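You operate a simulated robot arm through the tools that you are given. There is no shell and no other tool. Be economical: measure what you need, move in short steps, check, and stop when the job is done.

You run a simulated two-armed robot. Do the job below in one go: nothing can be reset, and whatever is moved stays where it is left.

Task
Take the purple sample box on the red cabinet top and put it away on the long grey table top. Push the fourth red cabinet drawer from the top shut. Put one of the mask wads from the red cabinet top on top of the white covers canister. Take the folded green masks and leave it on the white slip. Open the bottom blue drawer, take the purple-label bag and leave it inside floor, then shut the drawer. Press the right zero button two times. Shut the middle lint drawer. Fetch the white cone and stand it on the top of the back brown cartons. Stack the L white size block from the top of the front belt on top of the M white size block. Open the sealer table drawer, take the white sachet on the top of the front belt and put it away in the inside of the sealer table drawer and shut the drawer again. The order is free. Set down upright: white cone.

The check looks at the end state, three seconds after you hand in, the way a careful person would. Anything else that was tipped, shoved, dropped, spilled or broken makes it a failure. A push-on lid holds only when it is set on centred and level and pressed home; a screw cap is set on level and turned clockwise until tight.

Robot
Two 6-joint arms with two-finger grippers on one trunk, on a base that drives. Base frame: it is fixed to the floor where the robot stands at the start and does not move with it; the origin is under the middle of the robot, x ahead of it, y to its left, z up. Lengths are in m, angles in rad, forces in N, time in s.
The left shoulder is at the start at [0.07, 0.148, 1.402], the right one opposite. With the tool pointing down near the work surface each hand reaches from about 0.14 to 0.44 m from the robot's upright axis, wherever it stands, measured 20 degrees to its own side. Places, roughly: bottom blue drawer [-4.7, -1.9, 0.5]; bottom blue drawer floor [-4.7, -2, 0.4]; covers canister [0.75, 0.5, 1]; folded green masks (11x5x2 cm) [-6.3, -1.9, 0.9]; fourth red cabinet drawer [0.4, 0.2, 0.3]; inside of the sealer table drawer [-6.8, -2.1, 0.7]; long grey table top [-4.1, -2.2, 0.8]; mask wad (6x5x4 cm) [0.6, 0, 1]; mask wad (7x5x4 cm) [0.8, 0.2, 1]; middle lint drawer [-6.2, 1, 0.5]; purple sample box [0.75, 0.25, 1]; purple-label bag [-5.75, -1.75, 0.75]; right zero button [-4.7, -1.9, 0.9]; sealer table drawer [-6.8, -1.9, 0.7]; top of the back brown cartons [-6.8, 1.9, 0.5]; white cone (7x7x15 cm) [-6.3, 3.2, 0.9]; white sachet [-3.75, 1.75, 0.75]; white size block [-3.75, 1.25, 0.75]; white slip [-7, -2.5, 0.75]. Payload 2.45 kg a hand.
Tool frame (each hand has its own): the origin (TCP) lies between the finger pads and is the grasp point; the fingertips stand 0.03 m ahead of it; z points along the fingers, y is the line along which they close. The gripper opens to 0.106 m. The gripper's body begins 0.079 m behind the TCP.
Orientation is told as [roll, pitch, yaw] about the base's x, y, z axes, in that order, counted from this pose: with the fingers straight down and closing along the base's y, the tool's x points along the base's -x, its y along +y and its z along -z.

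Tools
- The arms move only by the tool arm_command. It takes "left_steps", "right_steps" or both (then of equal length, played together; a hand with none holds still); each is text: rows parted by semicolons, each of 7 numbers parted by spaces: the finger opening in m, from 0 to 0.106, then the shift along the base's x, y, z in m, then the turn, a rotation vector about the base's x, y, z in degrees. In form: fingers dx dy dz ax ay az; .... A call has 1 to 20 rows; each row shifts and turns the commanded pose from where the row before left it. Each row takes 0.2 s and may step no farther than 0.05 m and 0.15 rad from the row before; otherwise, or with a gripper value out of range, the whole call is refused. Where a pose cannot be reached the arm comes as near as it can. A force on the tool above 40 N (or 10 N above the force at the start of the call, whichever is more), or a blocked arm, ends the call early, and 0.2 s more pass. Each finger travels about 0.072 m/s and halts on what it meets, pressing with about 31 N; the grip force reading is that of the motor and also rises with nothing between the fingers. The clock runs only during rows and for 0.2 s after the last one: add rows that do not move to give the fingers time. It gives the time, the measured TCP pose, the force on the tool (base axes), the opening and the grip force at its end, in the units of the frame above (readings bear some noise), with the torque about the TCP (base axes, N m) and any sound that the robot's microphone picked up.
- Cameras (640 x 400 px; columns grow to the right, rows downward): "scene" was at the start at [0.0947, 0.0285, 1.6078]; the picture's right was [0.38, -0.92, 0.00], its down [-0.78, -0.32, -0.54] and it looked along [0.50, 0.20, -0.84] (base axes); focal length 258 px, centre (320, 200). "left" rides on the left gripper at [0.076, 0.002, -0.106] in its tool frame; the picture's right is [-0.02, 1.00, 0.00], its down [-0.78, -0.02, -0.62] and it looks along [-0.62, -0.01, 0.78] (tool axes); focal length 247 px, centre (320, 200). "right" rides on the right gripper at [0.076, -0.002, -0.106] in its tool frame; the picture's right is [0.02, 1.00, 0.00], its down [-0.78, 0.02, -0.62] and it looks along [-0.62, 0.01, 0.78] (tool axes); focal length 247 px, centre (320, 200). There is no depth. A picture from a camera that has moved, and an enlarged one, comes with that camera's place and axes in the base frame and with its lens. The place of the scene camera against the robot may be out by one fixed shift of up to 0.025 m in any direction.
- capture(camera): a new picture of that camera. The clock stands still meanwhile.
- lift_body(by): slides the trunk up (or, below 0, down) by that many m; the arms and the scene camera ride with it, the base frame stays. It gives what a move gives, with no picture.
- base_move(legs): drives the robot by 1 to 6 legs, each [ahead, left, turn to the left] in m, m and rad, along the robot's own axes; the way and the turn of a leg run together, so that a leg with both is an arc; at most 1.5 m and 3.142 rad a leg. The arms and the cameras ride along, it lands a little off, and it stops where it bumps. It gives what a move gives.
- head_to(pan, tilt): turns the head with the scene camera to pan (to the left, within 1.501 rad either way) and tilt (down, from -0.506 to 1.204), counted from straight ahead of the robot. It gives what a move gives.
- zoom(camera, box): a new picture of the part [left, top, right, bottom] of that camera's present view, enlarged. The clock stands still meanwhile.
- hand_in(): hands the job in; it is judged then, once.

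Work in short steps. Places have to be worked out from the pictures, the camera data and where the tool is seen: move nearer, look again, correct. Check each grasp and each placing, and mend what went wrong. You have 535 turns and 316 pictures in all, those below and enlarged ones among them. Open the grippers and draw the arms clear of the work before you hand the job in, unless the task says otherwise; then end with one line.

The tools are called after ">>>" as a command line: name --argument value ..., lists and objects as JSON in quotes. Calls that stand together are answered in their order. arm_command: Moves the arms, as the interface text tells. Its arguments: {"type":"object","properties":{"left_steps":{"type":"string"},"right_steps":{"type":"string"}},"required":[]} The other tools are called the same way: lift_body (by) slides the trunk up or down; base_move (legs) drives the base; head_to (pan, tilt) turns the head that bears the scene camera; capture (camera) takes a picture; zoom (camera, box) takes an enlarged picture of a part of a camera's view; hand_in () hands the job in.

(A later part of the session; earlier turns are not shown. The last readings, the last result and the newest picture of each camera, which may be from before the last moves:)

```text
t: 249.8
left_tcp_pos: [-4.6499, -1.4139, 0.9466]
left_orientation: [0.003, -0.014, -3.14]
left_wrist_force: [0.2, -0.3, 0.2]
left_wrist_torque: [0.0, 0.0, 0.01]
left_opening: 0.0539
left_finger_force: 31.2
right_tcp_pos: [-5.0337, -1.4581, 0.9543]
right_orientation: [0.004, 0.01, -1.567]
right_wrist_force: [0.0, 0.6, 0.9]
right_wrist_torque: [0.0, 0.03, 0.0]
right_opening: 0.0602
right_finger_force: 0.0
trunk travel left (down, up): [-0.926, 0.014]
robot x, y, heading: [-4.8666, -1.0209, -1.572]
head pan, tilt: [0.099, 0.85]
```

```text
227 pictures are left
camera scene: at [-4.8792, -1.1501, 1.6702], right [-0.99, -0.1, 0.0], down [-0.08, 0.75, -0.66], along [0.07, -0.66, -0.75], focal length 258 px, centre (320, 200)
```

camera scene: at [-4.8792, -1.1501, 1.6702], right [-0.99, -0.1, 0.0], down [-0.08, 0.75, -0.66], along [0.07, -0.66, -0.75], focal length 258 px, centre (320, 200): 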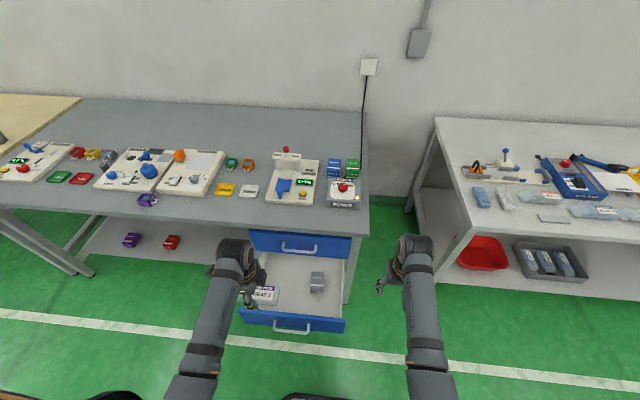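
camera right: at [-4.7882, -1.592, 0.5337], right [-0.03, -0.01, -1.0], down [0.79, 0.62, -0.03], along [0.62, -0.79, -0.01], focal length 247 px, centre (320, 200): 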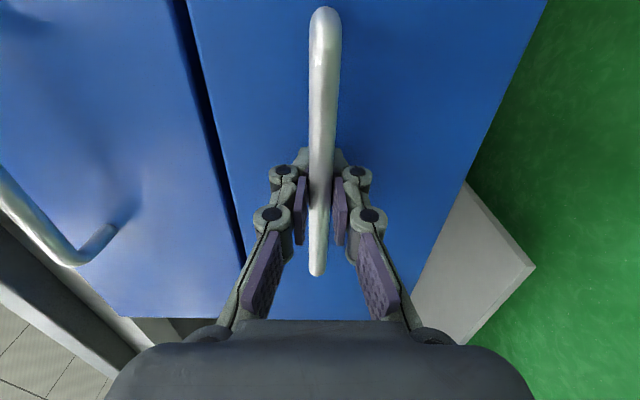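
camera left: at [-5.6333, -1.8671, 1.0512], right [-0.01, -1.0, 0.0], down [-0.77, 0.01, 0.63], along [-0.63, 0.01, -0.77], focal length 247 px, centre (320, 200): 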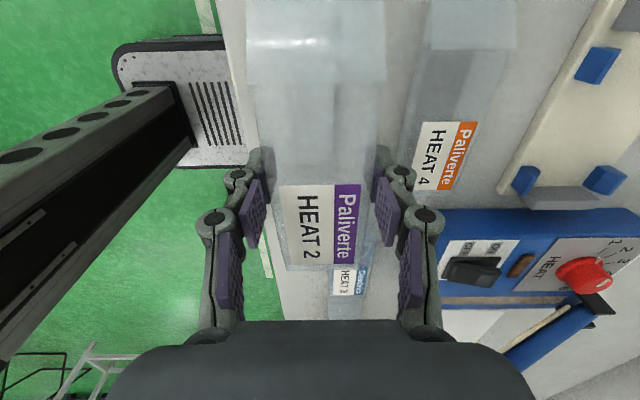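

The drawer's interior left part (x≈-4.55..-4.75) is free. Move forward 0.12 with the base, 0.065 with the arm, then lower the trunk.

>>> base_move --legs '[[0.12, 0, 0]]'

>>> arm_command --left_steps "0.03 -0.012 -0.04 0 0 0 0; 0.03 0 -0.025 0 0 0 0; 0.03 0 0 0 0 0 0"

>>> lift_body --by -0.25

>>> capture --camera "left"

>>> capture --camera "scene"

```text
t: 251.1
left_tcp_pos: [-4.6515, -1.5329, 0.9472]
left_orientation: [0.002, -0.016, -3.14]
left_wrist_force: [-0.7, 0.3, -0.4]
left_wrist_torque: [-0.01, 0.04, -0.02]
left_opening: 0.0543
left_finger_force: 30.9
right_tcp_pos: [-5.0344, -1.5755, 0.954]
right_orientation: [0.006, 0.007, -1.567]
right_wrist_force: [-0.2, -0.8, 0.1]
right_wrist_torque: [0.0, 0.0, 0.01]
right_opening: 0.0601
right_finger_force: 0.0
trunk travel left (down, up): [-0.926, 0.014]
robot x, y, heading: [-4.8676, -1.1486, -1.568]
head pan, tilt: [0.099, 0.85]
```

```text
t: 251.8
left_tcp_pos: [-4.6623, -1.5995, 0.9452]
left_orientation: [0.001, -0.014, -3.141]
left_wrist_force: [-0.3, 0.0, 0.2]
left_wrist_torque: [0.02, -0.02, 0.04]
left_opening: 0.0542
left_finger_force: 30.8
right_tcp_pos: [-5.0339, -1.5768, 0.9549]
right_orientation: [0.004, 0.008, -1.567]
right_wrist_force: [-0.2, 0.0, -0.2]
right_wrist_torque: [0.01, -0.01, 0.0]
right_opening: 0.0601
right_finger_force: 0.0
trunk travel left (down, up): [-0.926, 0.014]
robot x, y, heading: [-4.8655, -1.1417, -1.57]
head pan, tilt: [0.099, 0.85]
```

```text
t: 254.4
left_tcp_pos: [-4.6628, -1.5996, 0.6966]
left_orientation: [0.001, -0.015, -3.139]
left_wrist_force: [0.3, 0.1, 1.5]
left_wrist_torque: [0.01, -0.01, 0.02]
left_opening: 0.0542
left_finger_force: 31.0
right_tcp_pos: [-5.0345, -1.5783, 0.7034]
right_orientation: [0.004, 0.009, -1.568]
right_wrist_force: [-0.5, 0.3, -0.8]
right_wrist_torque: [-0.01, -0.01, -0.02]
right_opening: 0.06
right_finger_force: 0.1
trunk travel left (down, up): [-0.676, 0.264]
robot x, y, heading: [-4.8689, -1.1443, -1.571]
head pan, tilt: [0.099, 0.85]
```

```text
226 pictures are left
camera left: at [-4.5856, -1.6002, 0.8013], right [-0.02, -1.0, 0.0], down [-0.77, 0.02, 0.63], along [-0.63, 0.01, -0.77], focal length 247 px, centre (320, 200)
```

left: 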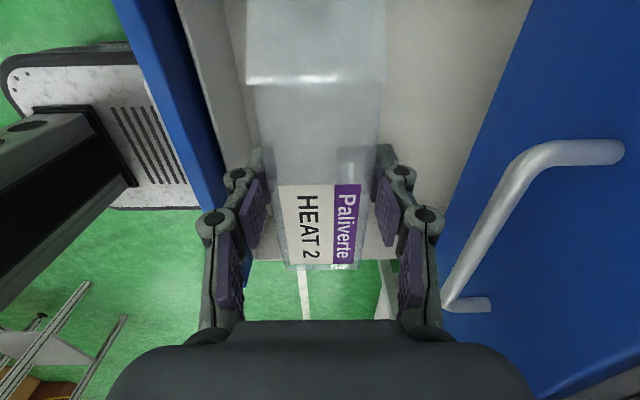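

```text
225 pictures are left
camera scene: at [-4.8795, -1.2698, 1.4202], right [-0.99, -0.1, 0.0], down [-0.08, 0.75, -0.66], along [0.07, -0.66, -0.75], focal length 258 px, centre (320, 200)
```

scene: 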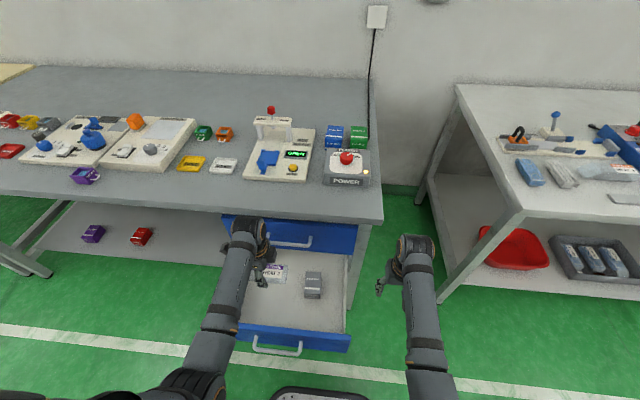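

Hand is well inside the opening (front inner wall ≈-1.50, upper face ≈-1.74). Lower another 0.12.

>>> arm_command --left_steps "0.03 0 -0.012 0 0 0 0; 0.03 0 0 0 0 0 0"

>>> lift_body --by -0.12

>>> capture --camera "left"

>>> capture --camera "scene"

```text
t: 255.0
left_tcp_pos: [-4.6623, -1.6125, 0.6969]
left_orientation: [0.001, -0.016, -3.141]
left_wrist_force: [-1.0, 0.9, -0.1]
left_wrist_torque: [-0.04, -0.04, -0.04]
left_opening: 0.0542
left_finger_force: 30.9
right_tcp_pos: [-5.0339, -1.5774, 0.7038]
right_orientation: [0.004, 0.008, -1.567]
right_wrist_force: [-0.6, 0.0, -0.9]
right_wrist_torque: [-0.01, 0.04, 0.03]
right_opening: 0.0599
right_finger_force: 0.0
trunk travel left (down, up): [-0.676, 0.264]
robot x, y, heading: [-4.8684, -1.1455, -1.569]
head pan, tilt: [0.099, 0.85]
```

```text
t: 256.5
left_tcp_pos: [-4.6619, -1.6113, 0.5764]
left_orientation: [0.0, -0.016, -3.139]
left_wrist_force: [-0.5, 0.3, 0.3]
left_wrist_torque: [0.0, 0.0, -0.04]
left_opening: 0.0542
left_finger_force: 31.0
right_tcp_pos: [-5.0339, -1.5778, 0.5849]
right_orientation: [0.006, 0.006, -1.568]
right_wrist_force: [0.7, -0.4, -0.2]
right_wrist_torque: [-0.01, 0.03, 0.0]
right_opening: 0.0604
right_finger_force: 0.2
trunk travel left (down, up): [-0.556, 0.384]
robot x, y, heading: [-4.8641, -1.1451, -1.574]
head pan, tilt: [0.099, 0.85]
```

```text
224 pictures are left
camera left: at [-4.5856, -1.6124, 0.6814], right [-0.02, -1.0, 0.0], down [-0.77, 0.02, 0.63], along [-0.63, 0.01, -0.77], focal length 247 px, centre (320, 200)
```

left: 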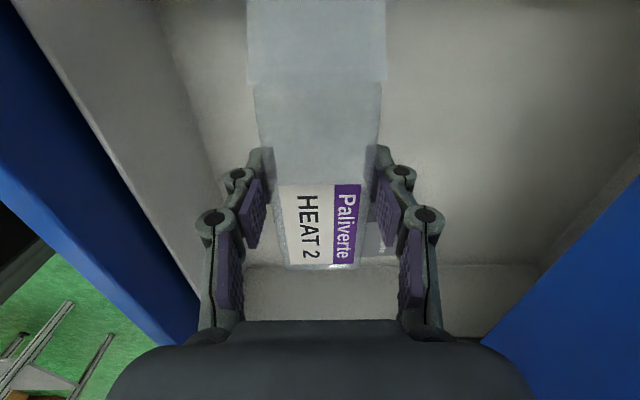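

```text
223 pictures are left
camera scene: at [-4.8795, -1.2697, 1.3003], right [-0.99, -0.1, 0.0], down [-0.08, 0.75, -0.66], along [0.07, -0.66, -0.75], focal length 258 px, centre (320, 200)
```

scene: 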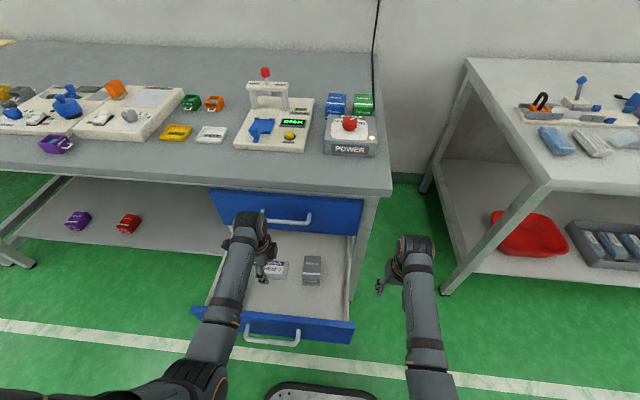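

Continue lowering carefully.

>>> lift_body --by -0.05

>>> lift_body --by -0.02

>>> capture --camera "left"

```text
t: 257.4
left_tcp_pos: [-4.6632, -1.6111, 0.5262]
left_orientation: [0.003, -0.015, -3.14]
left_wrist_force: [0.1, -0.4, -0.6]
left_wrist_torque: [0.01, 0.02, -0.05]
left_opening: 0.0541
left_finger_force: 30.7
right_tcp_pos: [-5.034, -1.5785, 0.5337]
right_orientation: [0.006, 0.008, -1.567]
right_wrist_force: [0.6, -0.7, -0.5]
right_wrist_torque: [-0.01, -0.01, 0.01]
right_opening: 0.0601
right_finger_force: 0.1
trunk travel left (down, up): [-0.506, 0.434]
robot x, y, heading: [-4.8656, -1.1445, -1.575]
head pan, tilt: [0.099, 0.85]
```

```text
t: 258.1
left_tcp_pos: [-4.6623, -1.6122, 0.5053]
left_orientation: [0.001, -0.015, -3.14]
left_wrist_force: [0.4, -0.4, -0.7]
left_wrist_torque: [0.0, 0.0, -0.01]
left_opening: 0.0543
left_finger_force: 31.0
right_tcp_pos: [-5.034, -1.5781, 0.513]
right_orientation: [0.007, 0.008, -1.567]
right_wrist_force: [0.4, 0.1, 0.8]
right_wrist_torque: [0.02, -0.01, -0.03]
right_opening: 0.0601
right_finger_force: 0.1
trunk travel left (down, up): [-0.486, 0.454]
robot x, y, heading: [-4.8705, -1.1453, -1.574]
head pan, tilt: [0.099, 0.85]
```

```text
222 pictures are left
camera left: at [-4.5856, -1.6123, 0.6113], right [-0.02, -1.0, 0.0], down [-0.77, 0.02, 0.63], along [-0.63, 0.01, -0.77], focal length 247 px, centre (320, 200)
```

left: 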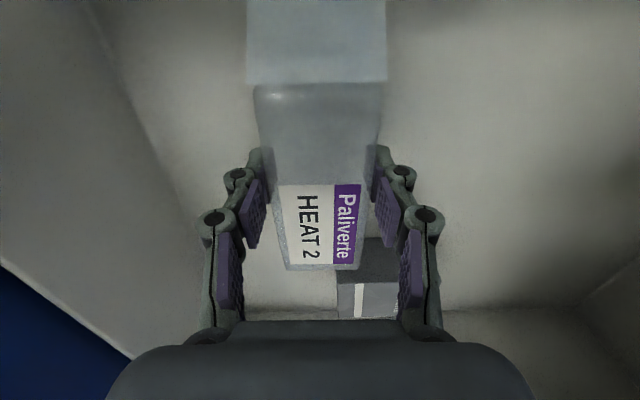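

>>> arm_command --left_steps "0.03 0 0 -0.006 0 0 0; 0.03 0 0 -0.006 0 0 0; 0.03 0 0 -0.006 0 0 0; 0.03 0 0 -0.006 0 0 0; 0.03 0 0 -0.006 0 0 0; 0.03 0 0 0 0 0 0"

```text
t: 259.5
left_tcp_pos: [-4.6617, -1.6112, 0.4778]
left_orientation: [0.002, -0.014, -3.14]
left_wrist_force: [0.2, -0.1, 12.8]
left_wrist_torque: [0.37, -0.16, -0.04]
left_opening: 0.0542
left_finger_force: 31.4
right_tcp_pos: [-5.034, -1.5769, 0.515]
right_orientation: [0.007, 0.007, -1.569]
right_wrist_force: [0.3, -0.4, 0.2]
right_wrist_torque: [0.02, -0.02, -0.03]
right_opening: 0.0602
right_finger_force: 0.0
trunk travel left (down, up): [-0.486, 0.454]
robot x, y, heading: [-4.8673, -1.143, -1.574]
head pan, tilt: [0.099, 0.85]
```

The bag touches the drawer floor (13 N). Release and rise.

>>> arm_command --left_steps "0.06 0 0 0.002 0 0 0; 0.085 0 0 0 0 0 0; 0.085 0 0 0 0 0 0; 0.085 0 0 0.03 0 0 0; 0.085 0 0 0.03 0 0 0; 0.085 0 0 0 0 0 0"

>>> lift_body --by 0.2

>>> capture --camera "left"

```text
t: 260.9
left_tcp_pos: [-4.6629, -1.6112, 0.539]
left_orientation: [-0.001, -0.017, -3.139]
left_wrist_force: [0.2, -0.4, -0.3]
left_wrist_torque: [0.01, -0.01, 0.0]
left_opening: 0.0851
left_finger_force: 0.0
right_tcp_pos: [-5.0335, -1.5783, 0.5136]
right_orientation: [0.005, 0.009, -1.568]
right_wrist_force: [1.2, 0.0, -0.5]
right_wrist_torque: [0.03, -0.04, -0.01]
right_opening: 0.0601
right_finger_force: 0.0
trunk travel left (down, up): [-0.486, 0.454]
robot x, y, heading: [-4.8631, -1.1463, -1.572]
head pan, tilt: [0.099, 0.85]
```

```text
t: 263.1
left_tcp_pos: [-4.6619, -1.6126, 0.739]
left_orientation: [0.001, -0.016, -3.14]
left_wrist_force: [-0.1, 0.0, 0.3]
left_wrist_torque: [0.02, 0.0, -0.01]
left_opening: 0.0848
left_finger_force: 0.1
right_tcp_pos: [-5.0346, -1.5779, 0.7128]
right_orientation: [0.008, 0.008, -1.568]
right_wrist_force: [0.7, -0.3, 0.7]
right_wrist_torque: [-0.01, 0.01, 0.0]
right_opening: 0.0599
right_finger_force: 0.0
trunk travel left (down, up): [-0.686, 0.254]
robot x, y, heading: [-4.8666, -1.1447, -1.575]
head pan, tilt: [0.099, 0.85]
```

```text
221 pictures are left
camera left: at [-4.5854, -1.6124, 0.8436], right [-0.02, -1.0, 0.0], down [-0.77, 0.02, 0.63], along [-0.63, 0.01, -0.77], focal length 247 px, centre (320, 200)
```

left: 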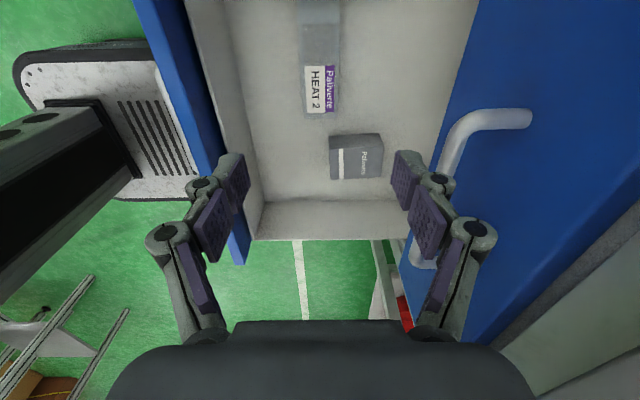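

The bag lies flat inside. Back off and pitch the right hand forward to push the drawer shut.

>>> base_move --legs '[[-0.3, 0.1, 0]]'

>>> arm_command --right_steps "0 0 -0.02 0 -8.2 0 0; 0 0 -0.02 0 -8.2 0 0; 0 0 -0.02 0 -8.2 0 0; 0 0 -0.02 0 -8.2 0 0; 0 0 -0.02 0 -8.2 0 0; 0 0 -0.02 0 -8.2 0 0; 0 0 -0.02 0 -8.2 0 0; 0 0 -0.02 0 -8.2 0 0; 0 0 0 0 -8.2 0 0; 0 0 0 0 -8.2 0 0; 0 0 0 0 -8 0 0; 0 0 0 0 0 0 0"

>>> lift_body --by -0.25

>>> capture --camera "scene"

```text
t: 265.2
left_tcp_pos: [-4.5646, -1.3115, 0.7383]
left_orientation: [0.001, -0.016, -3.14]
left_wrist_force: [0.5, 0.1, -0.1]
left_wrist_torque: [0.0, -0.03, -0.01]
left_opening: 0.0849
left_finger_force: 0.0
right_tcp_pos: [-4.9356, -1.2766, 0.7145]
right_orientation: [0.005, 0.004, -1.567]
right_wrist_force: [-0.6, -0.1, 0.3]
right_wrist_torque: [0.0, -0.01, -0.02]
right_opening: 0.0602
right_finger_force: 0.1
trunk travel left (down, up): [-0.686, 0.254]
robot x, y, heading: [-4.7714, -0.8409, -1.572]
head pan, tilt: [0.099, 0.85]
```

```text
t: 267.8
left_tcp_pos: [-4.5639, -1.3094, 0.7385]
left_orientation: [0.002, -0.016, -3.139]
left_wrist_force: [0.3, -0.3, -0.3]
left_wrist_torque: [-0.04, -0.01, 0.01]
left_opening: 0.085
left_finger_force: 0.1
right_tcp_pos: [-4.9323, -1.4361, 0.7144]
right_orientation: [-0.051, -1.503, -1.497]
right_wrist_force: [0.0, -0.3, 0.3]
right_wrist_torque: [-0.01, 0.01, 0.03]
right_opening: 0.0001
right_finger_force: 28.7
right hand out of reach, approached as far as the arm can: row 9
trunk travel left (down, up): [-0.686, 0.254]
robot x, y, heading: [-4.7659, -0.8421, -1.572]
head pan, tilt: [0.099, 0.85]
```

```text
t: 270.4
left_tcp_pos: [-4.5651, -1.3108, 0.4882]
left_orientation: [0.0, -0.016, -3.14]
left_wrist_force: [-0.5, 0.7, -0.9]
left_wrist_torque: [0.02, -0.02, 0.01]
left_opening: 0.0848
left_finger_force: 0.0
right_tcp_pos: [-4.9319, -1.4364, 0.4631]
right_orientation: [-0.036, -1.501, -1.511]
right_wrist_force: [0.1, -0.4, -0.4]
right_wrist_torque: [0.01, -0.01, -0.01]
right_opening: 0.0
right_finger_force: 28.6
trunk travel left (down, up): [-0.436, 0.504]
robot x, y, heading: [-4.7678, -0.8414, -1.573]
head pan, tilt: [0.099, 0.85]
```

```text
220 pictures are left
camera scene: at [-4.7808, -0.9686, 1.1802], right [-0.99, -0.1, 0.0], down [-0.07, 0.75, -0.66], along [0.07, -0.66, -0.75], focal length 258 px, centre (320, 200)
```

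scene: 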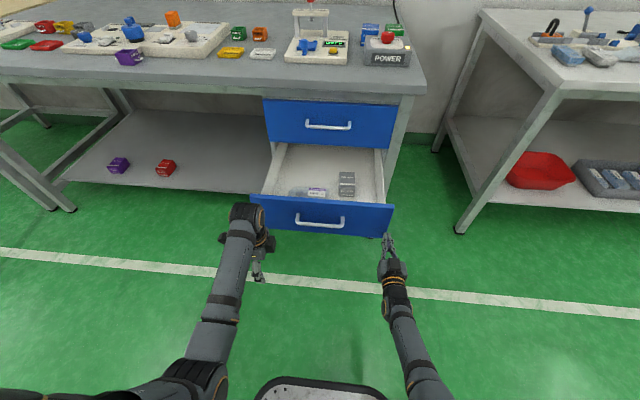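

Back the right hand slightly, shift to x≈-4.72, z≈0.5, then push forward.

>>> arm_command --right_steps "0 0 0.04 0 0 0 0; 0 0.04 0.02 0.01 0 0 0; 0 0.045 0 0.01 0 0 0; 0 0.045 0 0.01 0 0 0; 0 0.045 0 0.01 0 0 0; 0 0.035 0 0 0 0 0; 0 0 0 0 0 0 0"

>>> capture --camera "scene"

```text
t: 271.4
left_tcp_pos: [-4.5644, -1.3112, 0.4883]
left_orientation: [-0.001, -0.017, -3.14]
left_wrist_force: [-0.5, -0.3, -0.4]
left_wrist_torque: [0.02, -0.01, -0.01]
left_opening: 0.0851
left_finger_force: 0.1
right_tcp_pos: [-4.8868, -1.3695, 0.4613]
right_orientation: [-1.171, -1.358, -0.351]
right_wrist_force: [0.0, -0.9, 0.1]
right_wrist_torque: [-0.01, 0.03, 0.02]
right_opening: 0.0
right_finger_force: 28.7
right hand out of reach, approached as far as the arm can: row 5
trunk travel left (down, up): [-0.436, 0.504]
robot x, y, heading: [-4.7674, -0.8441, -1.57]
head pan, tilt: [0.099, 0.85]
stopped in row 5 (right hand): the arm was blocked; the commanded pose is now the measured one
```

```text
219 pictures are left
camera scene: at [-4.7809, -0.9688, 1.1802], right [-0.99, -0.1, 0.0], down [-0.07, 0.75, -0.66], along [0.07, -0.66, -0.75], focal length 258 px, centre (320, 200)
```

scene: 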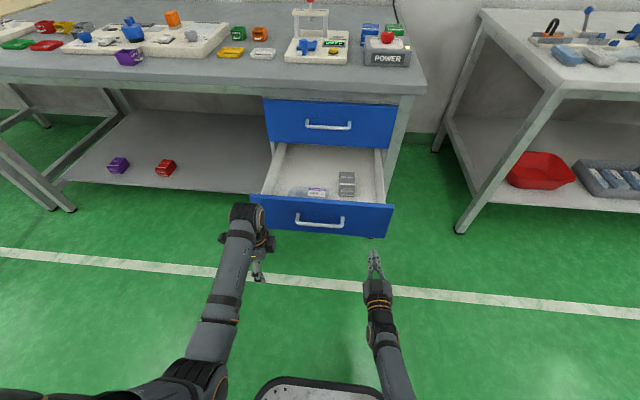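

Retracting that way hits a joint limit; I use the base: strafe left 0.08, raise 0.04, then drive forward to push the panel.

>>> base_move --legs '[[0, 0.09, 0]]'

>>> lift_body --by 0.04

>>> base_move --legs '[[0.2, 0, 0]]'

>>> capture --camera "scene"

```text
t: 272.5
left_tcp_pos: [-4.4731, -1.3109, 0.4885]
left_orientation: [-0.001, -0.017, -3.141]
left_wrist_force: [-0.7, 0.1, 0.2]
left_wrist_torque: [0.0, 0.04, 0.01]
left_opening: 0.0847
left_finger_force: 0.1
right_tcp_pos: [-4.7955, -1.3698, 0.4602]
right_orientation: [-1.17, -1.357, -0.35]
right_wrist_force: [0.9, 0.1, 0.1]
right_wrist_torque: [-0.02, -0.02, -0.03]
right_opening: 0.0
right_finger_force: 28.1
trunk travel left (down, up): [-0.436, 0.504]
robot x, y, heading: [-4.6784, -0.8421, -1.565]
head pan, tilt: [0.099, 0.85]
```

```text
t: 273.4
left_tcp_pos: [-4.4737, -1.3095, 0.5285]
left_orientation: [0.0, -0.014, -3.141]
left_wrist_force: [-0.5, -0.3, -0.2]
left_wrist_torque: [0.02, 0.0, 0.04]
left_opening: 0.0851
left_finger_force: 0.0
right_tcp_pos: [-4.7962, -1.3693, 0.5]
right_orientation: [-1.17, -1.356, -0.351]
right_wrist_force: [-1.1, -0.2, 0.1]
right_wrist_torque: [0.01, 0.0, 0.0]
right_opening: 0.0002
right_finger_force: 29.0
trunk travel left (down, up): [-0.476, 0.464]
robot x, y, heading: [-4.6768, -0.8427, -1.577]
head pan, tilt: [0.099, 0.85]
```

```text
t: 274.9
left_tcp_pos: [-4.4758, -1.5105, 0.5299]
left_orientation: [0.0, -0.016, 3.141]
left_wrist_force: [0.3, -0.5, 0.0]
left_wrist_torque: [0.03, -0.06, -0.02]
left_opening: 0.0849
left_finger_force: 0.0
right_tcp_pos: [-4.7974, -1.5688, 0.4992]
right_orientation: [-1.166, -1.357, -0.358]
right_wrist_force: [-0.1, -0.9, 0.0]
right_wrist_torque: [0.03, -0.01, 0.02]
right_opening: 0.0
right_finger_force: 28.5
trunk travel left (down, up): [-0.476, 0.464]
robot x, y, heading: [-4.6814, -1.0389, -1.577]
head pan, tilt: [0.099, 0.85]
```

```text
218 pictures are left
camera scene: at [-4.6911, -1.1689, 1.2201], right [-1.0, -0.1, 0.0], down [-0.07, 0.75, -0.66], along [0.06, -0.66, -0.75], focal length 258 px, centre (320, 200)
```

scene: 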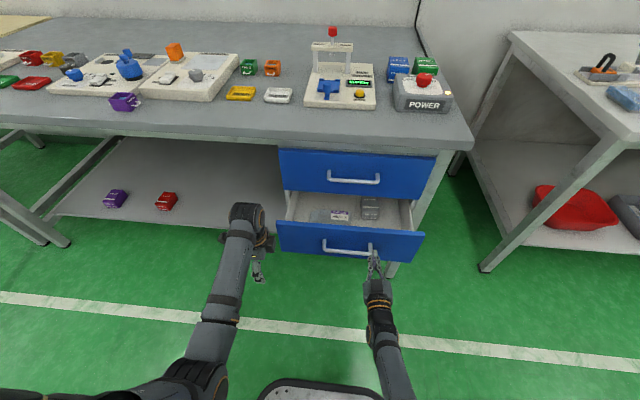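

Drawer half in. Drive 0.1 more, then finish with the arm.

>>> base_move --legs '[[0.09, 0, 0]]'

>>> arm_command --right_steps "0 0 -0.015 0 0 0 0; 0 0 -0.015 0 0 0 0; 0 0 -0.015 0 0 0 0; 0 0 -0.015 0 0 0 0; 0 0 -0.015 0 0 0 0; 0 0 0 0 0 0 0"

>>> capture --camera "scene"

```text
t: 276.1
left_tcp_pos: [-4.4745, -1.6004, 0.5274]
left_orientation: [-0.002, -0.015, -3.141]
left_wrist_force: [0.3, -1.1, 0.3]
left_wrist_torque: [0.05, 0.01, -0.03]
left_opening: 0.0851
left_finger_force: 0.1
right_tcp_pos: [-4.7974, -1.6584, 0.4989]
right_orientation: [-1.162, -1.357, -0.358]
right_wrist_force: [-0.6, -0.7, -0.5]
right_wrist_torque: [0.01, -0.03, 0.03]
right_opening: 0.0
right_finger_force: 29.2
trunk travel left (down, up): [-0.476, 0.464]
robot x, y, heading: [-4.6806, -1.133, -1.572]
head pan, tilt: [0.099, 0.85]
```

```text
t: 277.0
left_tcp_pos: [-4.4752, -1.5991, 0.5305]
left_orientation: [0.0, -0.015, 3.142]
left_wrist_force: [-0.3, 0.1, 0.6]
left_wrist_torque: [0.02, 0.0, 0.0]
left_opening: 0.0849
left_finger_force: 0.0
right_tcp_pos: [-4.7985, -1.7065, 0.5008]
right_orientation: [-1.198, -1.359, -0.329]
right_wrist_force: [-0.6, 11.8, 6.5]
right_wrist_torque: [-0.36, 0.0, -0.03]
right_opening: 0.0001
right_finger_force: 28.8
trunk travel left (down, up): [-0.476, 0.464]
robot x, y, heading: [-4.6769, -1.132, -1.57]
head pan, tilt: [0.099, 0.85]
stopped in row 4 (right hand): the force on the tool passed its limit at 54 N (the readings are from after the stop); the commanded pose is now the measured one
```

```text
217 pictures are left
camera scene: at [-4.6911, -1.2564, 1.2204], right [-1.0, -0.1, 0.0], down [-0.07, 0.75, -0.66], along [0.06, -0.66, -0.75], focal length 258 px, centre (320, 200)
```

scene: 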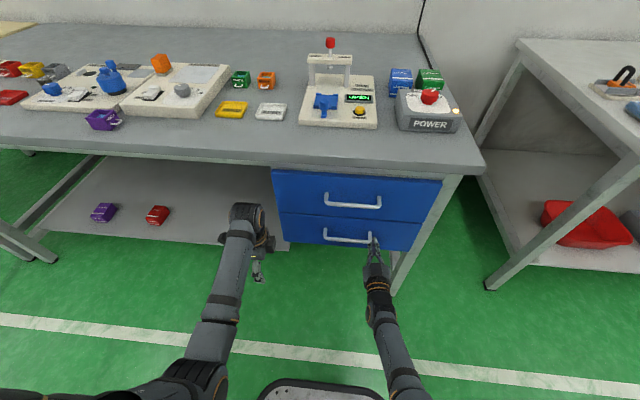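

Bottom blue drawer is shut. Back off, raise the trunk, and rotate the right hand back to pointing down with fingers closing along y (for the mask pack).

>>> base_move --legs '[[-0.3, 0, 0]]'

>>> lift_body --by 0.4

>>> arm_command --right_steps "0.08 0 0 0 5.34 4.54 4.69; 0.08 0 0 0 5.34 4.54 4.69; 0.08 0 0 0 5.34 4.54 4.69; 0.08 0 0 0 5.34 4.54 4.69; 0.08 0 0 0 5.34 4.54 4.69; 0.08 0 0 0 5.34 4.54 4.69; 0.08 0 0 0 5.34 4.54 4.69; 0.08 0 0 0 5.34 4.54 4.69; 0.08 0 0 0 5.34 4.54 4.69; 0.08 0 0 0 5.34 4.54 4.69; 0.08 0 0 0 5.34 4.54 4.69; 0.08 0 0 0 5.34 4.54 4.69; 0.08 0 0 0 5.34 4.54 4.69; 0.08 0 0 0 0 0 0"

```text
t: 279.0
left_tcp_pos: [-4.4742, -1.3029, 0.5288]
left_orientation: [0.002, -0.017, -3.142]
left_wrist_force: [0.7, -0.5, 0.0]
left_wrist_torque: [-0.05, 0.0, -0.01]
left_opening: 0.085
left_finger_force: 0.0
right_tcp_pos: [-4.7978, -1.4081, 0.4992]
right_orientation: [-1.184, -1.357, -0.34]
right_wrist_force: [0.0, -0.8, 0.4]
right_wrist_torque: [0.01, 0.02, -0.05]
right_opening: 0.0003
right_finger_force: 28.6
trunk travel left (down, up): [-0.476, 0.464]
robot x, y, heading: [-4.6814, -0.8357, -1.571]
head pan, tilt: [0.099, 0.85]
```

```text
t: 282.8
left_tcp_pos: [-4.4752, -1.3031, 0.9292]
left_orientation: [0.001, -0.016, -3.141]
left_wrist_force: [-0.1, 0.0, 0.3]
left_wrist_torque: [-0.03, 0.0, 0.01]
left_opening: 0.0848
left_finger_force: 0.1
right_tcp_pos: [-4.7977, -1.4092, 0.8999]
right_orientation: [-1.18, -1.358, -0.344]
right_wrist_force: [0.7, 0.3, -0.7]
right_wrist_torque: [0.02, 0.0, -0.04]
right_opening: 0.0
right_finger_force: 29.0
trunk travel left (down, up): [-0.876, 0.064]
robot x, y, heading: [-4.6773, -0.8309, -1.57]
head pan, tilt: [0.099, 0.85]
```

```text
t: 285.8
left_tcp_pos: [-4.475, -1.3033, 0.9298]
left_orientation: [0.001, -0.015, -3.141]
left_wrist_force: [-0.8, 0.0, -0.5]
left_wrist_torque: [-0.01, 0.0, -0.02]
left_opening: 0.0849
left_finger_force: 0.1
right_tcp_pos: [-4.8761, -1.4567, 0.8446]
right_orientation: [-0.15, -0.218, -0.122]
right_wrist_force: [-0.1, 0.0, 0.1]
right_wrist_torque: [0.03, -0.02, 0.03]
right_opening: 0.0802
right_finger_force: 0.2
right hand out of reach, approached as far as the arm can: row 3, 8, 9, 10, 11, 12, 13
trunk travel left (down, up): [-0.876, 0.064]
robot x, y, heading: [-4.6807, -0.8357, -1.575]
head pan, tilt: [0.099, 0.85]
```

>>> arm_command --right_steps "0.08 0 0 0.03 4.3 6.2 3.5; 0.08 0 0 0.03 4.3 6.2 3.5; 0.08 -0.0 0 0.02 0 0 0; 0.08 0 0 0 0 0 0"

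>>> base_move --legs '[[-0.1, -0.8, 0], [0, -0.65, 0]]'

>>> head_to --pan -0.1 --tilt 0.7

>>> capture --camera "scene"

```text
t: 286.8
left_tcp_pos: [-4.474, -1.3032, 0.9282]
left_orientation: [0.0, -0.016, -3.142]
left_wrist_force: [-0.3, -0.5, 0.5]
left_wrist_torque: [0.01, 0.03, 0.02]
left_opening: 0.0848
left_finger_force: 0.0
right_tcp_pos: [-4.9103, -1.4532, 0.8638]
right_orientation: [-0.096, -0.184, -0.067]
right_wrist_force: [0.7, 1.1, 0.2]
right_wrist_torque: [0.03, -0.01, -0.02]
right_opening: 0.0801
right_finger_force: 0.1
right hand out of reach, approached as far as the arm can: row 1, 2, 3
trunk travel left (down, up): [-0.876, 0.064]
robot x, y, heading: [-4.6815, -0.8317, -1.568]
head pan, tilt: [0.099, 0.85]
```

```text
t: 294.4
left_tcp_pos: [-5.9291, -1.1962, 0.9284]
left_orientation: [-0.001, -0.015, 3.138]
left_wrist_force: [0.3, -0.5, -0.3]
left_wrist_torque: [0.02, 0.03, -0.01]
left_opening: 0.0848
left_finger_force: 0.1
right_tcp_pos: [-6.3652, -1.3453, 0.8641]
right_orientation: [-0.096, -0.184, -0.067]
right_wrist_force: [0.6, 0.7, -0.5]
right_wrist_torque: [0.01, -0.01, 0.0]
right_opening: 0.08
right_finger_force: 0.0
trunk travel left (down, up): [-0.876, 0.064]
robot x, y, heading: [-6.1312, -0.7279, -1.577]
head pan, tilt: [0.099, 0.85]
```

```text
t: 295.1
left_tcp_pos: [-5.9306, -1.1963, 0.9294]
left_orientation: [0.0, -0.015, 3.137]
left_wrist_force: [-0.3, 0.0, -0.2]
left_wrist_torque: [-0.01, 0.02, 0.01]
left_opening: 0.0849
left_finger_force: 0.1
right_tcp_pos: [-6.3664, -1.3457, 0.8633]
right_orientation: [-0.095, -0.185, -0.067]
right_wrist_force: [0.7, -0.9, -0.4]
right_wrist_torque: [0.0, 0.0, 0.01]
right_opening: 0.0802
right_finger_force: 0.0
trunk travel left (down, up): [-0.876, 0.064]
robot x, y, heading: [-6.1319, -0.7286, -1.576]
head pan, tilt: [-0.099, 0.7]
```

```text
216 pictures are left
camera scene: at [-6.1613, -0.8601, 1.6324], right [-0.99, 0.1, 0.0], down [0.07, 0.64, -0.76], along [-0.08, -0.76, -0.64], focal length 258 px, centre (320, 200)
```

scene: 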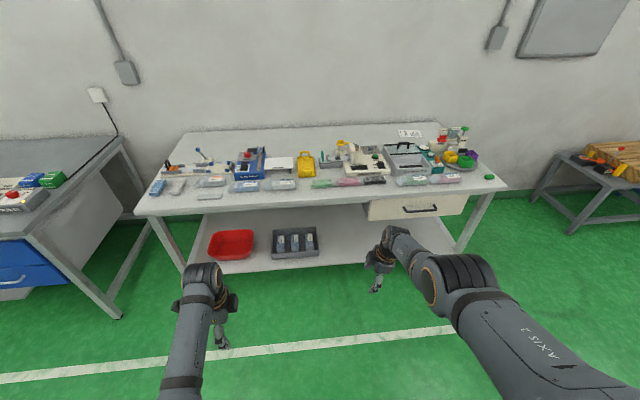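

Zoom on the table front: there is a flat grey patch where the bag was, plus check the masks and the slip.

>>> zoom --camera "scene" --box '[130, 130, 330, 230]'

>>> zoom --camera "scene" --box '[300, 110, 520, 230]'

```text
3.20 times, centred on (230, 180) of scene
camera zoom: at [-6.1613, -0.8601, 1.6324], right [-0.99, 0.1, 0.0], down [0.07, 0.64, -0.76], along [-0.08, -0.76, -0.64], focal length 827 px, centre (608, 264)
```

zoom: 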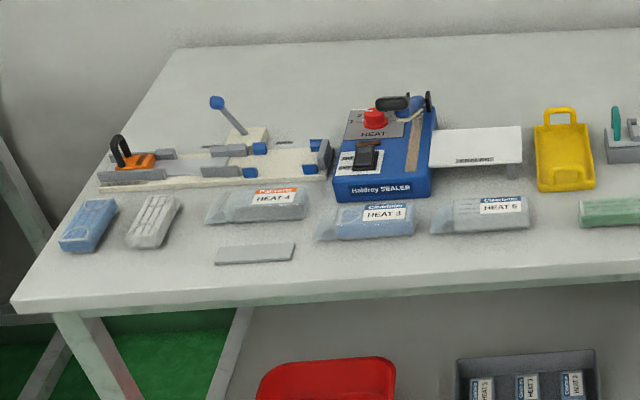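

```text
2.91 times, centred on (410, 170) of scene
camera zoom: at [-6.1613, -0.8601, 1.6324], right [-0.99, 0.1, 0.0], down [0.07, 0.64, -0.76], along [-0.08, -0.76, -0.64], focal length 752 px, centre (58, 287)
```

zoom: 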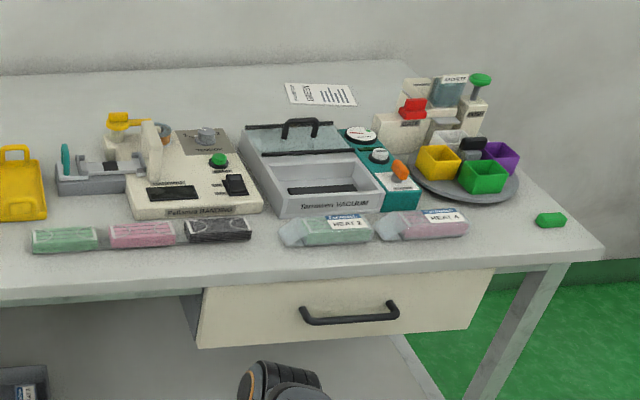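

The grey strip is just the bag's stand. Now the green folded masks (≈(-6.27,-1.92)): bring the right hand nearer, level it, and approach.

>>> arm_command --right_steps "0.08 0.01 0.05 0.02 0 0 0; 0.08 0.01 0.05 0.02 0 0 0; 0.08 0.01 0.05 0.02 0 0 0; 0.08 0 0.05 0 2.7 5.3 2; 0.08 0 0 0 2.7 5.3 2; 0.08 0 0 0 0 0 0"

>>> base_move --legs '[[0.72, -0.05, 0]]'

>>> capture --camera "right"

```text
refused: row 1 steps farther than a row can; nothing moved
```

```text
t: 298.0
left_tcp_pos: [-5.9675, -1.6944, 0.937]
left_orientation: [0.014, -0.02, 3.132]
left_wrist_force: [0.2, 0.1, -0.6]
left_wrist_torque: [0.0, 0.06, 0.04]
left_opening: 0.0849
left_finger_force: 0.0
right_tcp_pos: [-6.4017, -1.8219, 0.8647]
right_orientation: [-0.041, -0.185, -0.073]
right_wrist_force: [-6.0, 58.8, 71.1]
right_wrist_torque: [2.58, -1.35, 0.91]
right_opening: 0.0581
right_finger_force: 44.1
trunk travel left (down, up): [-0.876, 0.064]
robot x, y, heading: [-6.1724, -1.2438, -1.578]
head pan, tilt: [-0.099, 0.7]
stopped in leg 1: the force on the tool passed its limit at 59 N (the readings are from after the stop); the commanded pose is now the measured one
```

```text
213 pictures are left
camera right: at [-6.4957, -1.8114, 0.9552], right [0.06, 1.0, -0.05], down [0.66, 0.0, 0.75], along [0.75, -0.07, -0.66], focal length 247 px, centre (320, 200)
```

right: 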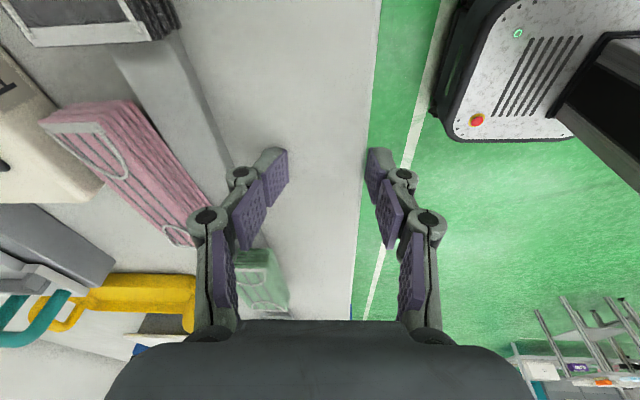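

The arm command was refused and the hand touched the table edge. Back off and check nothing was moved.

>>> base_move --legs '[[-0.35, 0, 0]]'

>>> capture --camera "scene"

>>> zoom --camera "scene" --box '[270, 90, 490, 210]'

```text
t: 300.2
left_tcp_pos: [-5.965, -1.3631, 0.9281]
left_orientation: [-0.002, -0.016, 3.14]
left_wrist_force: [-0.3, 0.0, -0.7]
left_wrist_torque: [0.05, 0.02, 0.0]
left_opening: 0.085
left_finger_force: 0.1
right_tcp_pos: [-6.3992, -1.4943, 0.8521]
right_orientation: [-0.042, -0.185, -0.07]
right_wrist_force: [-1.0, 0.7, 0.7]
right_wrist_torque: [0.05, 0.01, -0.02]
right_opening: 0.0801
right_finger_force: 0.0
trunk travel left (down, up): [-0.876, 0.064]
robot x, y, heading: [-6.1654, -0.892, -1.573]
head pan, tilt: [-0.099, 0.7]
```

```text
212 pictures are left
camera scene: at [-6.1969, -1.0282, 1.6322], right [-0.99, 0.1, 0.0], down [0.07, 0.64, -0.76], along [-0.08, -0.76, -0.65], focal length 258 px, centre (320, 200)
```

scene: 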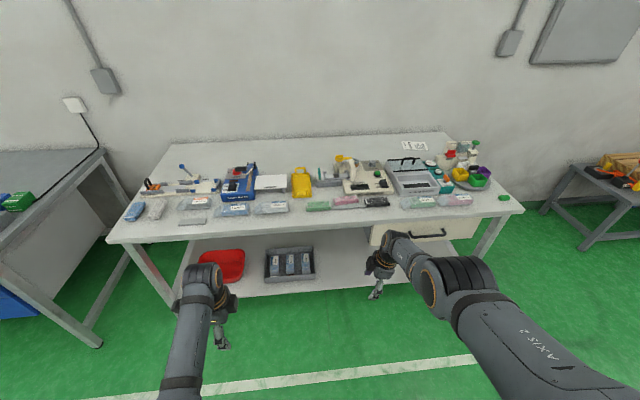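

```text
2.91 times, centred on (380, 150) of scene
camera zoom: at [-6.1969, -1.0282, 1.6322], right [-0.99, 0.1, 0.0], down [0.07, 0.64, -0.76], along [-0.08, -0.76, -0.65], focal length 752 px, centre (146, 346)
```

zoom: 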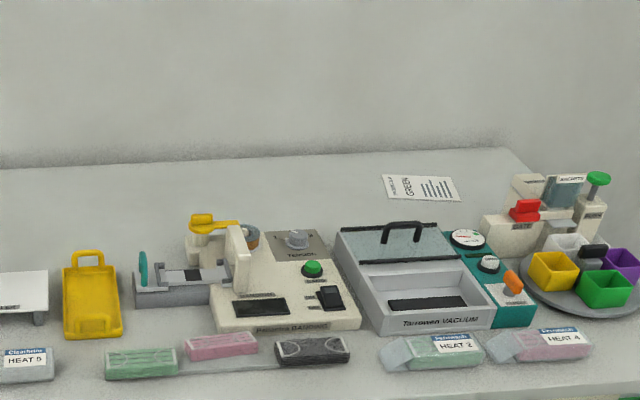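

The pink mask pack next to the green one was pushed back a little. I'll put it back in line. First level the right hand in a safe, higher and nearer pose.

>>> arm_command --right_steps "0.08 0 0.04 0.02 0 0 0; 0.08 0 0.04 0.02 0 0 0; 0.08 0 0.04 0.02 0 0 0; 0.08 0 0.03 0.02 1.5 5.3 2; 0.08 0 0 0.01 1.5 5.3 2; 0.08 0 0 0.01 0 0 0; 0.08 0 0 0 0 0 0"

```text
t: 301.8
left_tcp_pos: [-5.9657, -1.3618, 0.9288]
left_orientation: [0.0, -0.015, 3.138]
left_wrist_force: [-0.1, -0.5, -0.6]
left_wrist_torque: [-0.01, 0.0, 0.01]
left_opening: 0.0849
left_finger_force: 0.1
right_tcp_pos: [-6.398, -1.4919, 0.8533]
right_orientation: [-0.044, -0.187, -0.07]
right_wrist_force: [-0.3, -0.5, 0.7]
right_wrist_torque: [0.01, -0.03, 0.01]
right_opening: 0.08
right_finger_force: 0.0
right hand out of reach, approached as far as the arm can: row 1, 2, 3, 4, 5, 6
trunk travel left (down, up): [-0.876, 0.064]
robot x, y, heading: [-6.1661, -0.8914, -1.574]
head pan, tilt: [-0.099, 0.7]
```

The right wrist is stuck at a joint limit from that rotation path. I rotate back along the path and take the known route instead.

>>> arm_command --right_steps "0.08 0 0 0 -5.34 -4.54 -4.69; 0.08 0 0 0 -5.34 -4.54 -4.69; 0.08 0 0 0 -5.34 -4.54 -4.69; 0.08 0 0 0 -5.34 -4.54 -4.69; 0.08 0 0 0 -5.34 -4.54 -4.69; 0.08 0 0 0 -5.34 -4.54 -4.69; 0.08 0 0 0 -5.34 -4.54 -4.69; 0.08 0 0 0 -5.34 -4.54 -4.69; 0.08 0 0 0 -5.34 -4.54 -4.69; 0.08 0 0 0 -5.34 -4.54 -4.69; 0.08 0 0 0 -5.34 -4.54 -4.69; 0.08 0 0 0 0 0 0"

```text
t: 304.4
left_tcp_pos: [-5.9658, -1.3597, 0.9286]
left_orientation: [0.002, -0.016, 3.14]
left_wrist_force: [-0.7, 0.0, 0.8]
left_wrist_torque: [-0.05, 0.0, -0.03]
left_opening: 0.0849
left_finger_force: 0.0
right_tcp_pos: [-6.4109, -1.4989, 0.8619]
right_orientation: [-1.289, -1.299, -0.088]
right_wrist_force: [0.3, 0.2, 0.7]
right_wrist_torque: [0.0, 0.03, -0.01]
right_opening: 0.0801
right_finger_force: 0.0
right hand out of reach, approached as far as the arm can: row 1, 2, 3, 4, 5, 8, 9, 11
trunk travel left (down, up): [-0.876, 0.064]
robot x, y, heading: [-6.1684, -0.8954, -1.575]
head pan, tilt: [-0.099, 0.7]
```

It now points forward with the camera below, as after the earlier pitch. Unpitch to pointing down.

>>> arm_command --right_steps "0.08 0 0 0 8.2 0 0; 0.08 0 0.0 0 8.2 0 0; 0.08 0 0.02 0 8.2 0 0; 0.08 0 0.02 0 8.2 0 0; 0.08 0 0.02 0 8.2 0 0; 0.08 0 0.02 0 8.2 0 0; 0.08 0 0.02 0 8.2 0 0; 0.08 0 0.02 0 8.2 0 0; 0.08 0 0.02 0 8.2 0 0; 0.08 0 0.02 0 8.2 0 0; 0.08 0 0 0 8 0 0; 0.08 0 0 0 0 0 0"

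```text
t: 307.0
left_tcp_pos: [-5.9636, -1.3615, 0.9293]
left_orientation: [-0.001, -0.015, 3.14]
left_wrist_force: [-0.1, -0.1, 0.5]
left_wrist_torque: [-0.04, -0.02, 0.03]
left_opening: 0.0854
left_finger_force: 0.1
right_tcp_pos: [-6.4193, -1.3541, 0.7299]
right_orientation: [0.199, 0.038, -1.294]
right_wrist_force: [0.4, -0.1, -1.3]
right_wrist_torque: [0.01, 0.0, 0.02]
right_opening: 0.0801
right_finger_force: 0.0
right hand out of reach, approached as far as the arm can: row 7, 8, 9, 10, 11
trunk travel left (down, up): [-0.876, 0.064]
robot x, y, heading: [-6.1696, -0.8944, -1.578]
head pan, tilt: [-0.099, 0.7]
```

>>> arm_command --right_steps "0.08 0 0 0.04 -1.73 3.47 -5.37; 0.08 0 0 0.04 -1.73 3.47 -5.37; 0.08 0 0 0.04 -1.73 3.47 -5.37; 0.08 0 0 0.05 0 0 0; 0.08 0 0 0.04 0 0 0; 0.08 0 0 0 0 0 0"

```text
t: 308.4
left_tcp_pos: [-5.9655, -1.3596, 0.9296]
left_orientation: [-0.002, -0.015, 3.142]
left_wrist_force: [-0.7, -0.9, 0.3]
left_wrist_torque: [-0.03, -0.02, 0.01]
left_opening: 0.085
left_finger_force: 0.1
right_tcp_pos: [-6.4832, -1.4384, 0.796]
right_orientation: [0.087, -0.05, -1.582]
right_wrist_force: [0.0, -0.3, -1.2]
right_wrist_torque: [-0.01, -0.02, -0.01]
right_opening: 0.0802
right_finger_force: 0.1
right hand out of reach, approached as far as the arm can: row 1, 2, 3, 4, 5
trunk travel left (down, up): [-0.876, 0.064]
robot x, y, heading: [-6.1667, -0.8923, -1.576]
head pan, tilt: [-0.099, 0.7]
```

>>> arm_command --right_steps "0.08 0.03 0.03 0 0 0 0; 0.08 0.03 0.03 0 0 0 0; 0.08 0.03 0.03 0 0 0 0; 0.08 0.03 0.03 0.01 -2.9 5 0; 0.08 0 0 0.04 0 0 0; 0.08 0 0 0.04 0 0 0; 0.08 0 0 0.04 0 0 0; 0.08 0 0 0.04 0 0 0; 0.08 0 0 0 0 0 0"

```text
t: 310.4
left_tcp_pos: [-5.9644, -1.3608, 0.9292]
left_orientation: [0.002, -0.016, 3.14]
left_wrist_force: [0.2, 0.6, -0.2]
left_wrist_torque: [0.01, 0.02, -0.01]
left_opening: 0.085
left_finger_force: 0.1
right_tcp_pos: [-6.4717, -1.4559, 0.797]
right_orientation: [0.082, -0.111, -1.574]
right_wrist_force: [-0.4, 0.6, -0.4]
right_wrist_torque: [-0.02, 0.0, -0.03]
right_opening: 0.0802
right_finger_force: 0.2
right hand out of reach, approached as far as the arm can: row 1, 2, 3, 4, 5, 6, 7, 8
trunk travel left (down, up): [-0.876, 0.064]
robot x, y, heading: [-6.1661, -0.8944, -1.575]
head pan, tilt: [-0.099, 0.7]
```

>>> head_to --pan -0.5 --tilt 1.0

>>> capture --camera "scene"

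```text
t: 311.3
left_tcp_pos: [-5.9655, -1.3605, 0.9297]
left_orientation: [0.0, -0.014, 3.14]
left_wrist_force: [-0.6, 0.0, -0.5]
left_wrist_torque: [-0.02, 0.0, -0.03]
left_opening: 0.0849
left_finger_force: 0.1
right_tcp_pos: [-6.4735, -1.4563, 0.7959]
right_orientation: [0.081, -0.111, -1.574]
right_wrist_force: [-0.1, 0.3, -0.1]
right_wrist_torque: [-0.01, -0.03, 0.01]
right_opening: 0.0801
right_finger_force: 0.0
trunk travel left (down, up): [-0.876, 0.064]
robot x, y, heading: [-6.1695, -0.8933, -1.572]
head pan, tilt: [-0.499, 1.0]
```

```text
210 pictures are left
camera scene: at [-6.2217, -1.0025, 1.6091], right [-0.88, 0.48, 0.0], down [0.4, 0.74, -0.54], along [-0.26, -0.47, -0.84], focal length 258 px, centre (320, 200)
```

scene: 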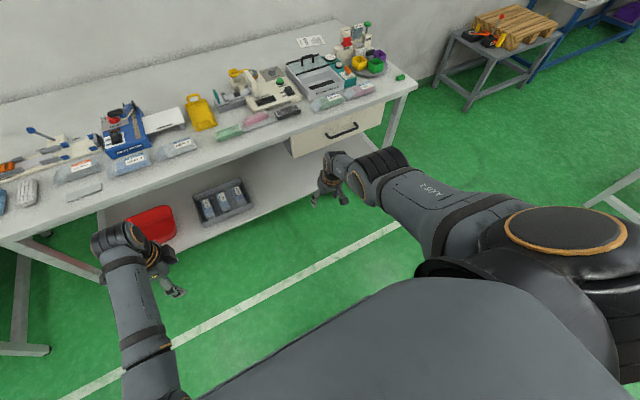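

The right arm's elbow has swung outward into an odd configuration. I try stretching it forward/outward to free it.

>>> arm_command --right_steps "0.08 0 -0.03 0 0 0 0; 0.08 0 -0.03 0 0 0 0; 0.08 0 0 0 0 0 0"

>>> arm_command --right_steps "0.08 -0.03 0 0 0 0 0; 0.08 -0.03 0 0 0 0 0; 0.08 0 0 0 0 0 0"

>>> arm_command --right_steps "0.08 0 0 0.03 0 0 0; 0.08 0 0 0.03 0 0 0; 0.08 0 0 0 0 0 0"

```text
t: 312.1
left_tcp_pos: [-5.9655, -1.3622, 0.9287]
left_orientation: [0.0, -0.015, 3.14]
left_wrist_force: [-1.0, -0.2, -0.7]
left_wrist_torque: [0.01, 0.01, 0.02]
left_opening: 0.085
left_finger_force: 0.0
right_tcp_pos: [-6.473, -1.4564, 0.7964]
right_orientation: [0.083, -0.11, -1.574]
right_wrist_force: [0.0, 0.0, 0.7]
right_wrist_torque: [-0.02, -0.01, 0.01]
right_opening: 0.0799
right_finger_force: 0.1
right hand out of reach, approached as far as the arm can: row 1, 2
trunk travel left (down, up): [-0.876, 0.064]
robot x, y, heading: [-6.1673, -0.8918, -1.573]
head pan, tilt: [-0.499, 1.0]
```

```text
t: 312.9
left_tcp_pos: [-5.9641, -1.362, 0.9282]
left_orientation: [-0.002, -0.017, 3.141]
left_wrist_force: [0.6, -0.3, -0.5]
left_wrist_torque: [0.0, 0.0, 0.02]
left_opening: 0.0848
left_finger_force: 0.1
right_tcp_pos: [-6.5283, -1.4479, 0.8034]
right_orientation: [0.064, -0.105, -1.576]
right_wrist_force: [0.6, 0.9, -0.1]
right_wrist_torque: [-0.01, 0.01, 0.01]
right_opening: 0.08
right_finger_force: 0.0
right hand out of reach, approached as far as the arm can: row 1, 2
trunk travel left (down, up): [-0.876, 0.064]
robot x, y, heading: [-6.1677, -0.8928, -1.574]
head pan, tilt: [-0.499, 1.0]
```

```text
t: 313.7
left_tcp_pos: [-5.9661, -1.3617, 0.9287]
left_orientation: [-0.002, -0.016, 3.141]
left_wrist_force: [-1.0, 0.8, 0.1]
left_wrist_torque: [0.01, 0.01, -0.01]
left_opening: 0.0847
left_finger_force: 0.1
right_tcp_pos: [-6.5353, -1.4749, 0.8443]
right_orientation: [0.065, -0.103, -1.573]
right_wrist_force: [1.2, 0.6, -0.4]
right_wrist_torque: [0.02, -0.02, 0.02]
right_opening: 0.0801
right_finger_force: 0.0
right hand out of reach, approached as far as the arm can: row 1, 2
trunk travel left (down, up): [-0.876, 0.064]
robot x, y, heading: [-6.168, -0.8877, -1.576]
head pan, tilt: [-0.499, 1.0]
```

The leveling sign was wrong before; I apply the proper correction (+5.9°, +3.7°).

>>> arm_command --right_steps "0.08 0 0 0 5.9 3.7 0; 0.08 0 0 0 0 0 0"

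>>> arm_command --right_steps "0.08 0.03 0.03 0 0 0 0; 0.08 0.03 0.03 0 0 0 0; 0.08 0 0 0 0 0 0"

```text
t: 314.3
left_tcp_pos: [-5.9653, -1.361, 0.9277]
left_orientation: [-0.001, -0.015, 3.142]
left_wrist_force: [-0.3, -0.2, 0.0]
left_wrist_torque: [-0.01, 0.02, 0.0]
left_opening: 0.085
left_finger_force: 0.1
right_tcp_pos: [-6.545, -1.4643, 0.8407]
right_orientation: [0.052, -0.064, -1.573]
right_wrist_force: [0.1, 0.1, -0.4]
right_wrist_torque: [-0.01, -0.02, 0.01]
right_opening: 0.0799
right_finger_force: 0.0
right hand out of reach, approached as far as the arm can: row 1
trunk travel left (down, up): [-0.876, 0.064]
robot x, y, heading: [-6.1679, -0.8952, -1.569]
head pan, tilt: [-0.499, 1.0]
```

```text
t: 315.1
left_tcp_pos: [-5.9662, -1.3617, 0.9291]
left_orientation: [0.0, -0.016, 3.141]
left_wrist_force: [-0.5, -0.1, 0.3]
left_wrist_torque: [0.01, 0.01, -0.06]
left_opening: 0.0851
left_finger_force: 0.0
right_tcp_pos: [-6.5058, -1.4475, 0.8037]
right_orientation: [0.066, -0.07, -1.572]
right_wrist_force: [0.2, 0.2, 0.3]
right_wrist_torque: [0.04, 0.02, -0.04]
right_opening: 0.0801
right_finger_force: 0.1
right hand out of reach, approached as far as the arm can: row 1, 2
trunk travel left (down, up): [-0.876, 0.064]
robot x, y, heading: [-6.1727, -0.8959, -1.57]
head pan, tilt: [-0.499, 1.0]
```

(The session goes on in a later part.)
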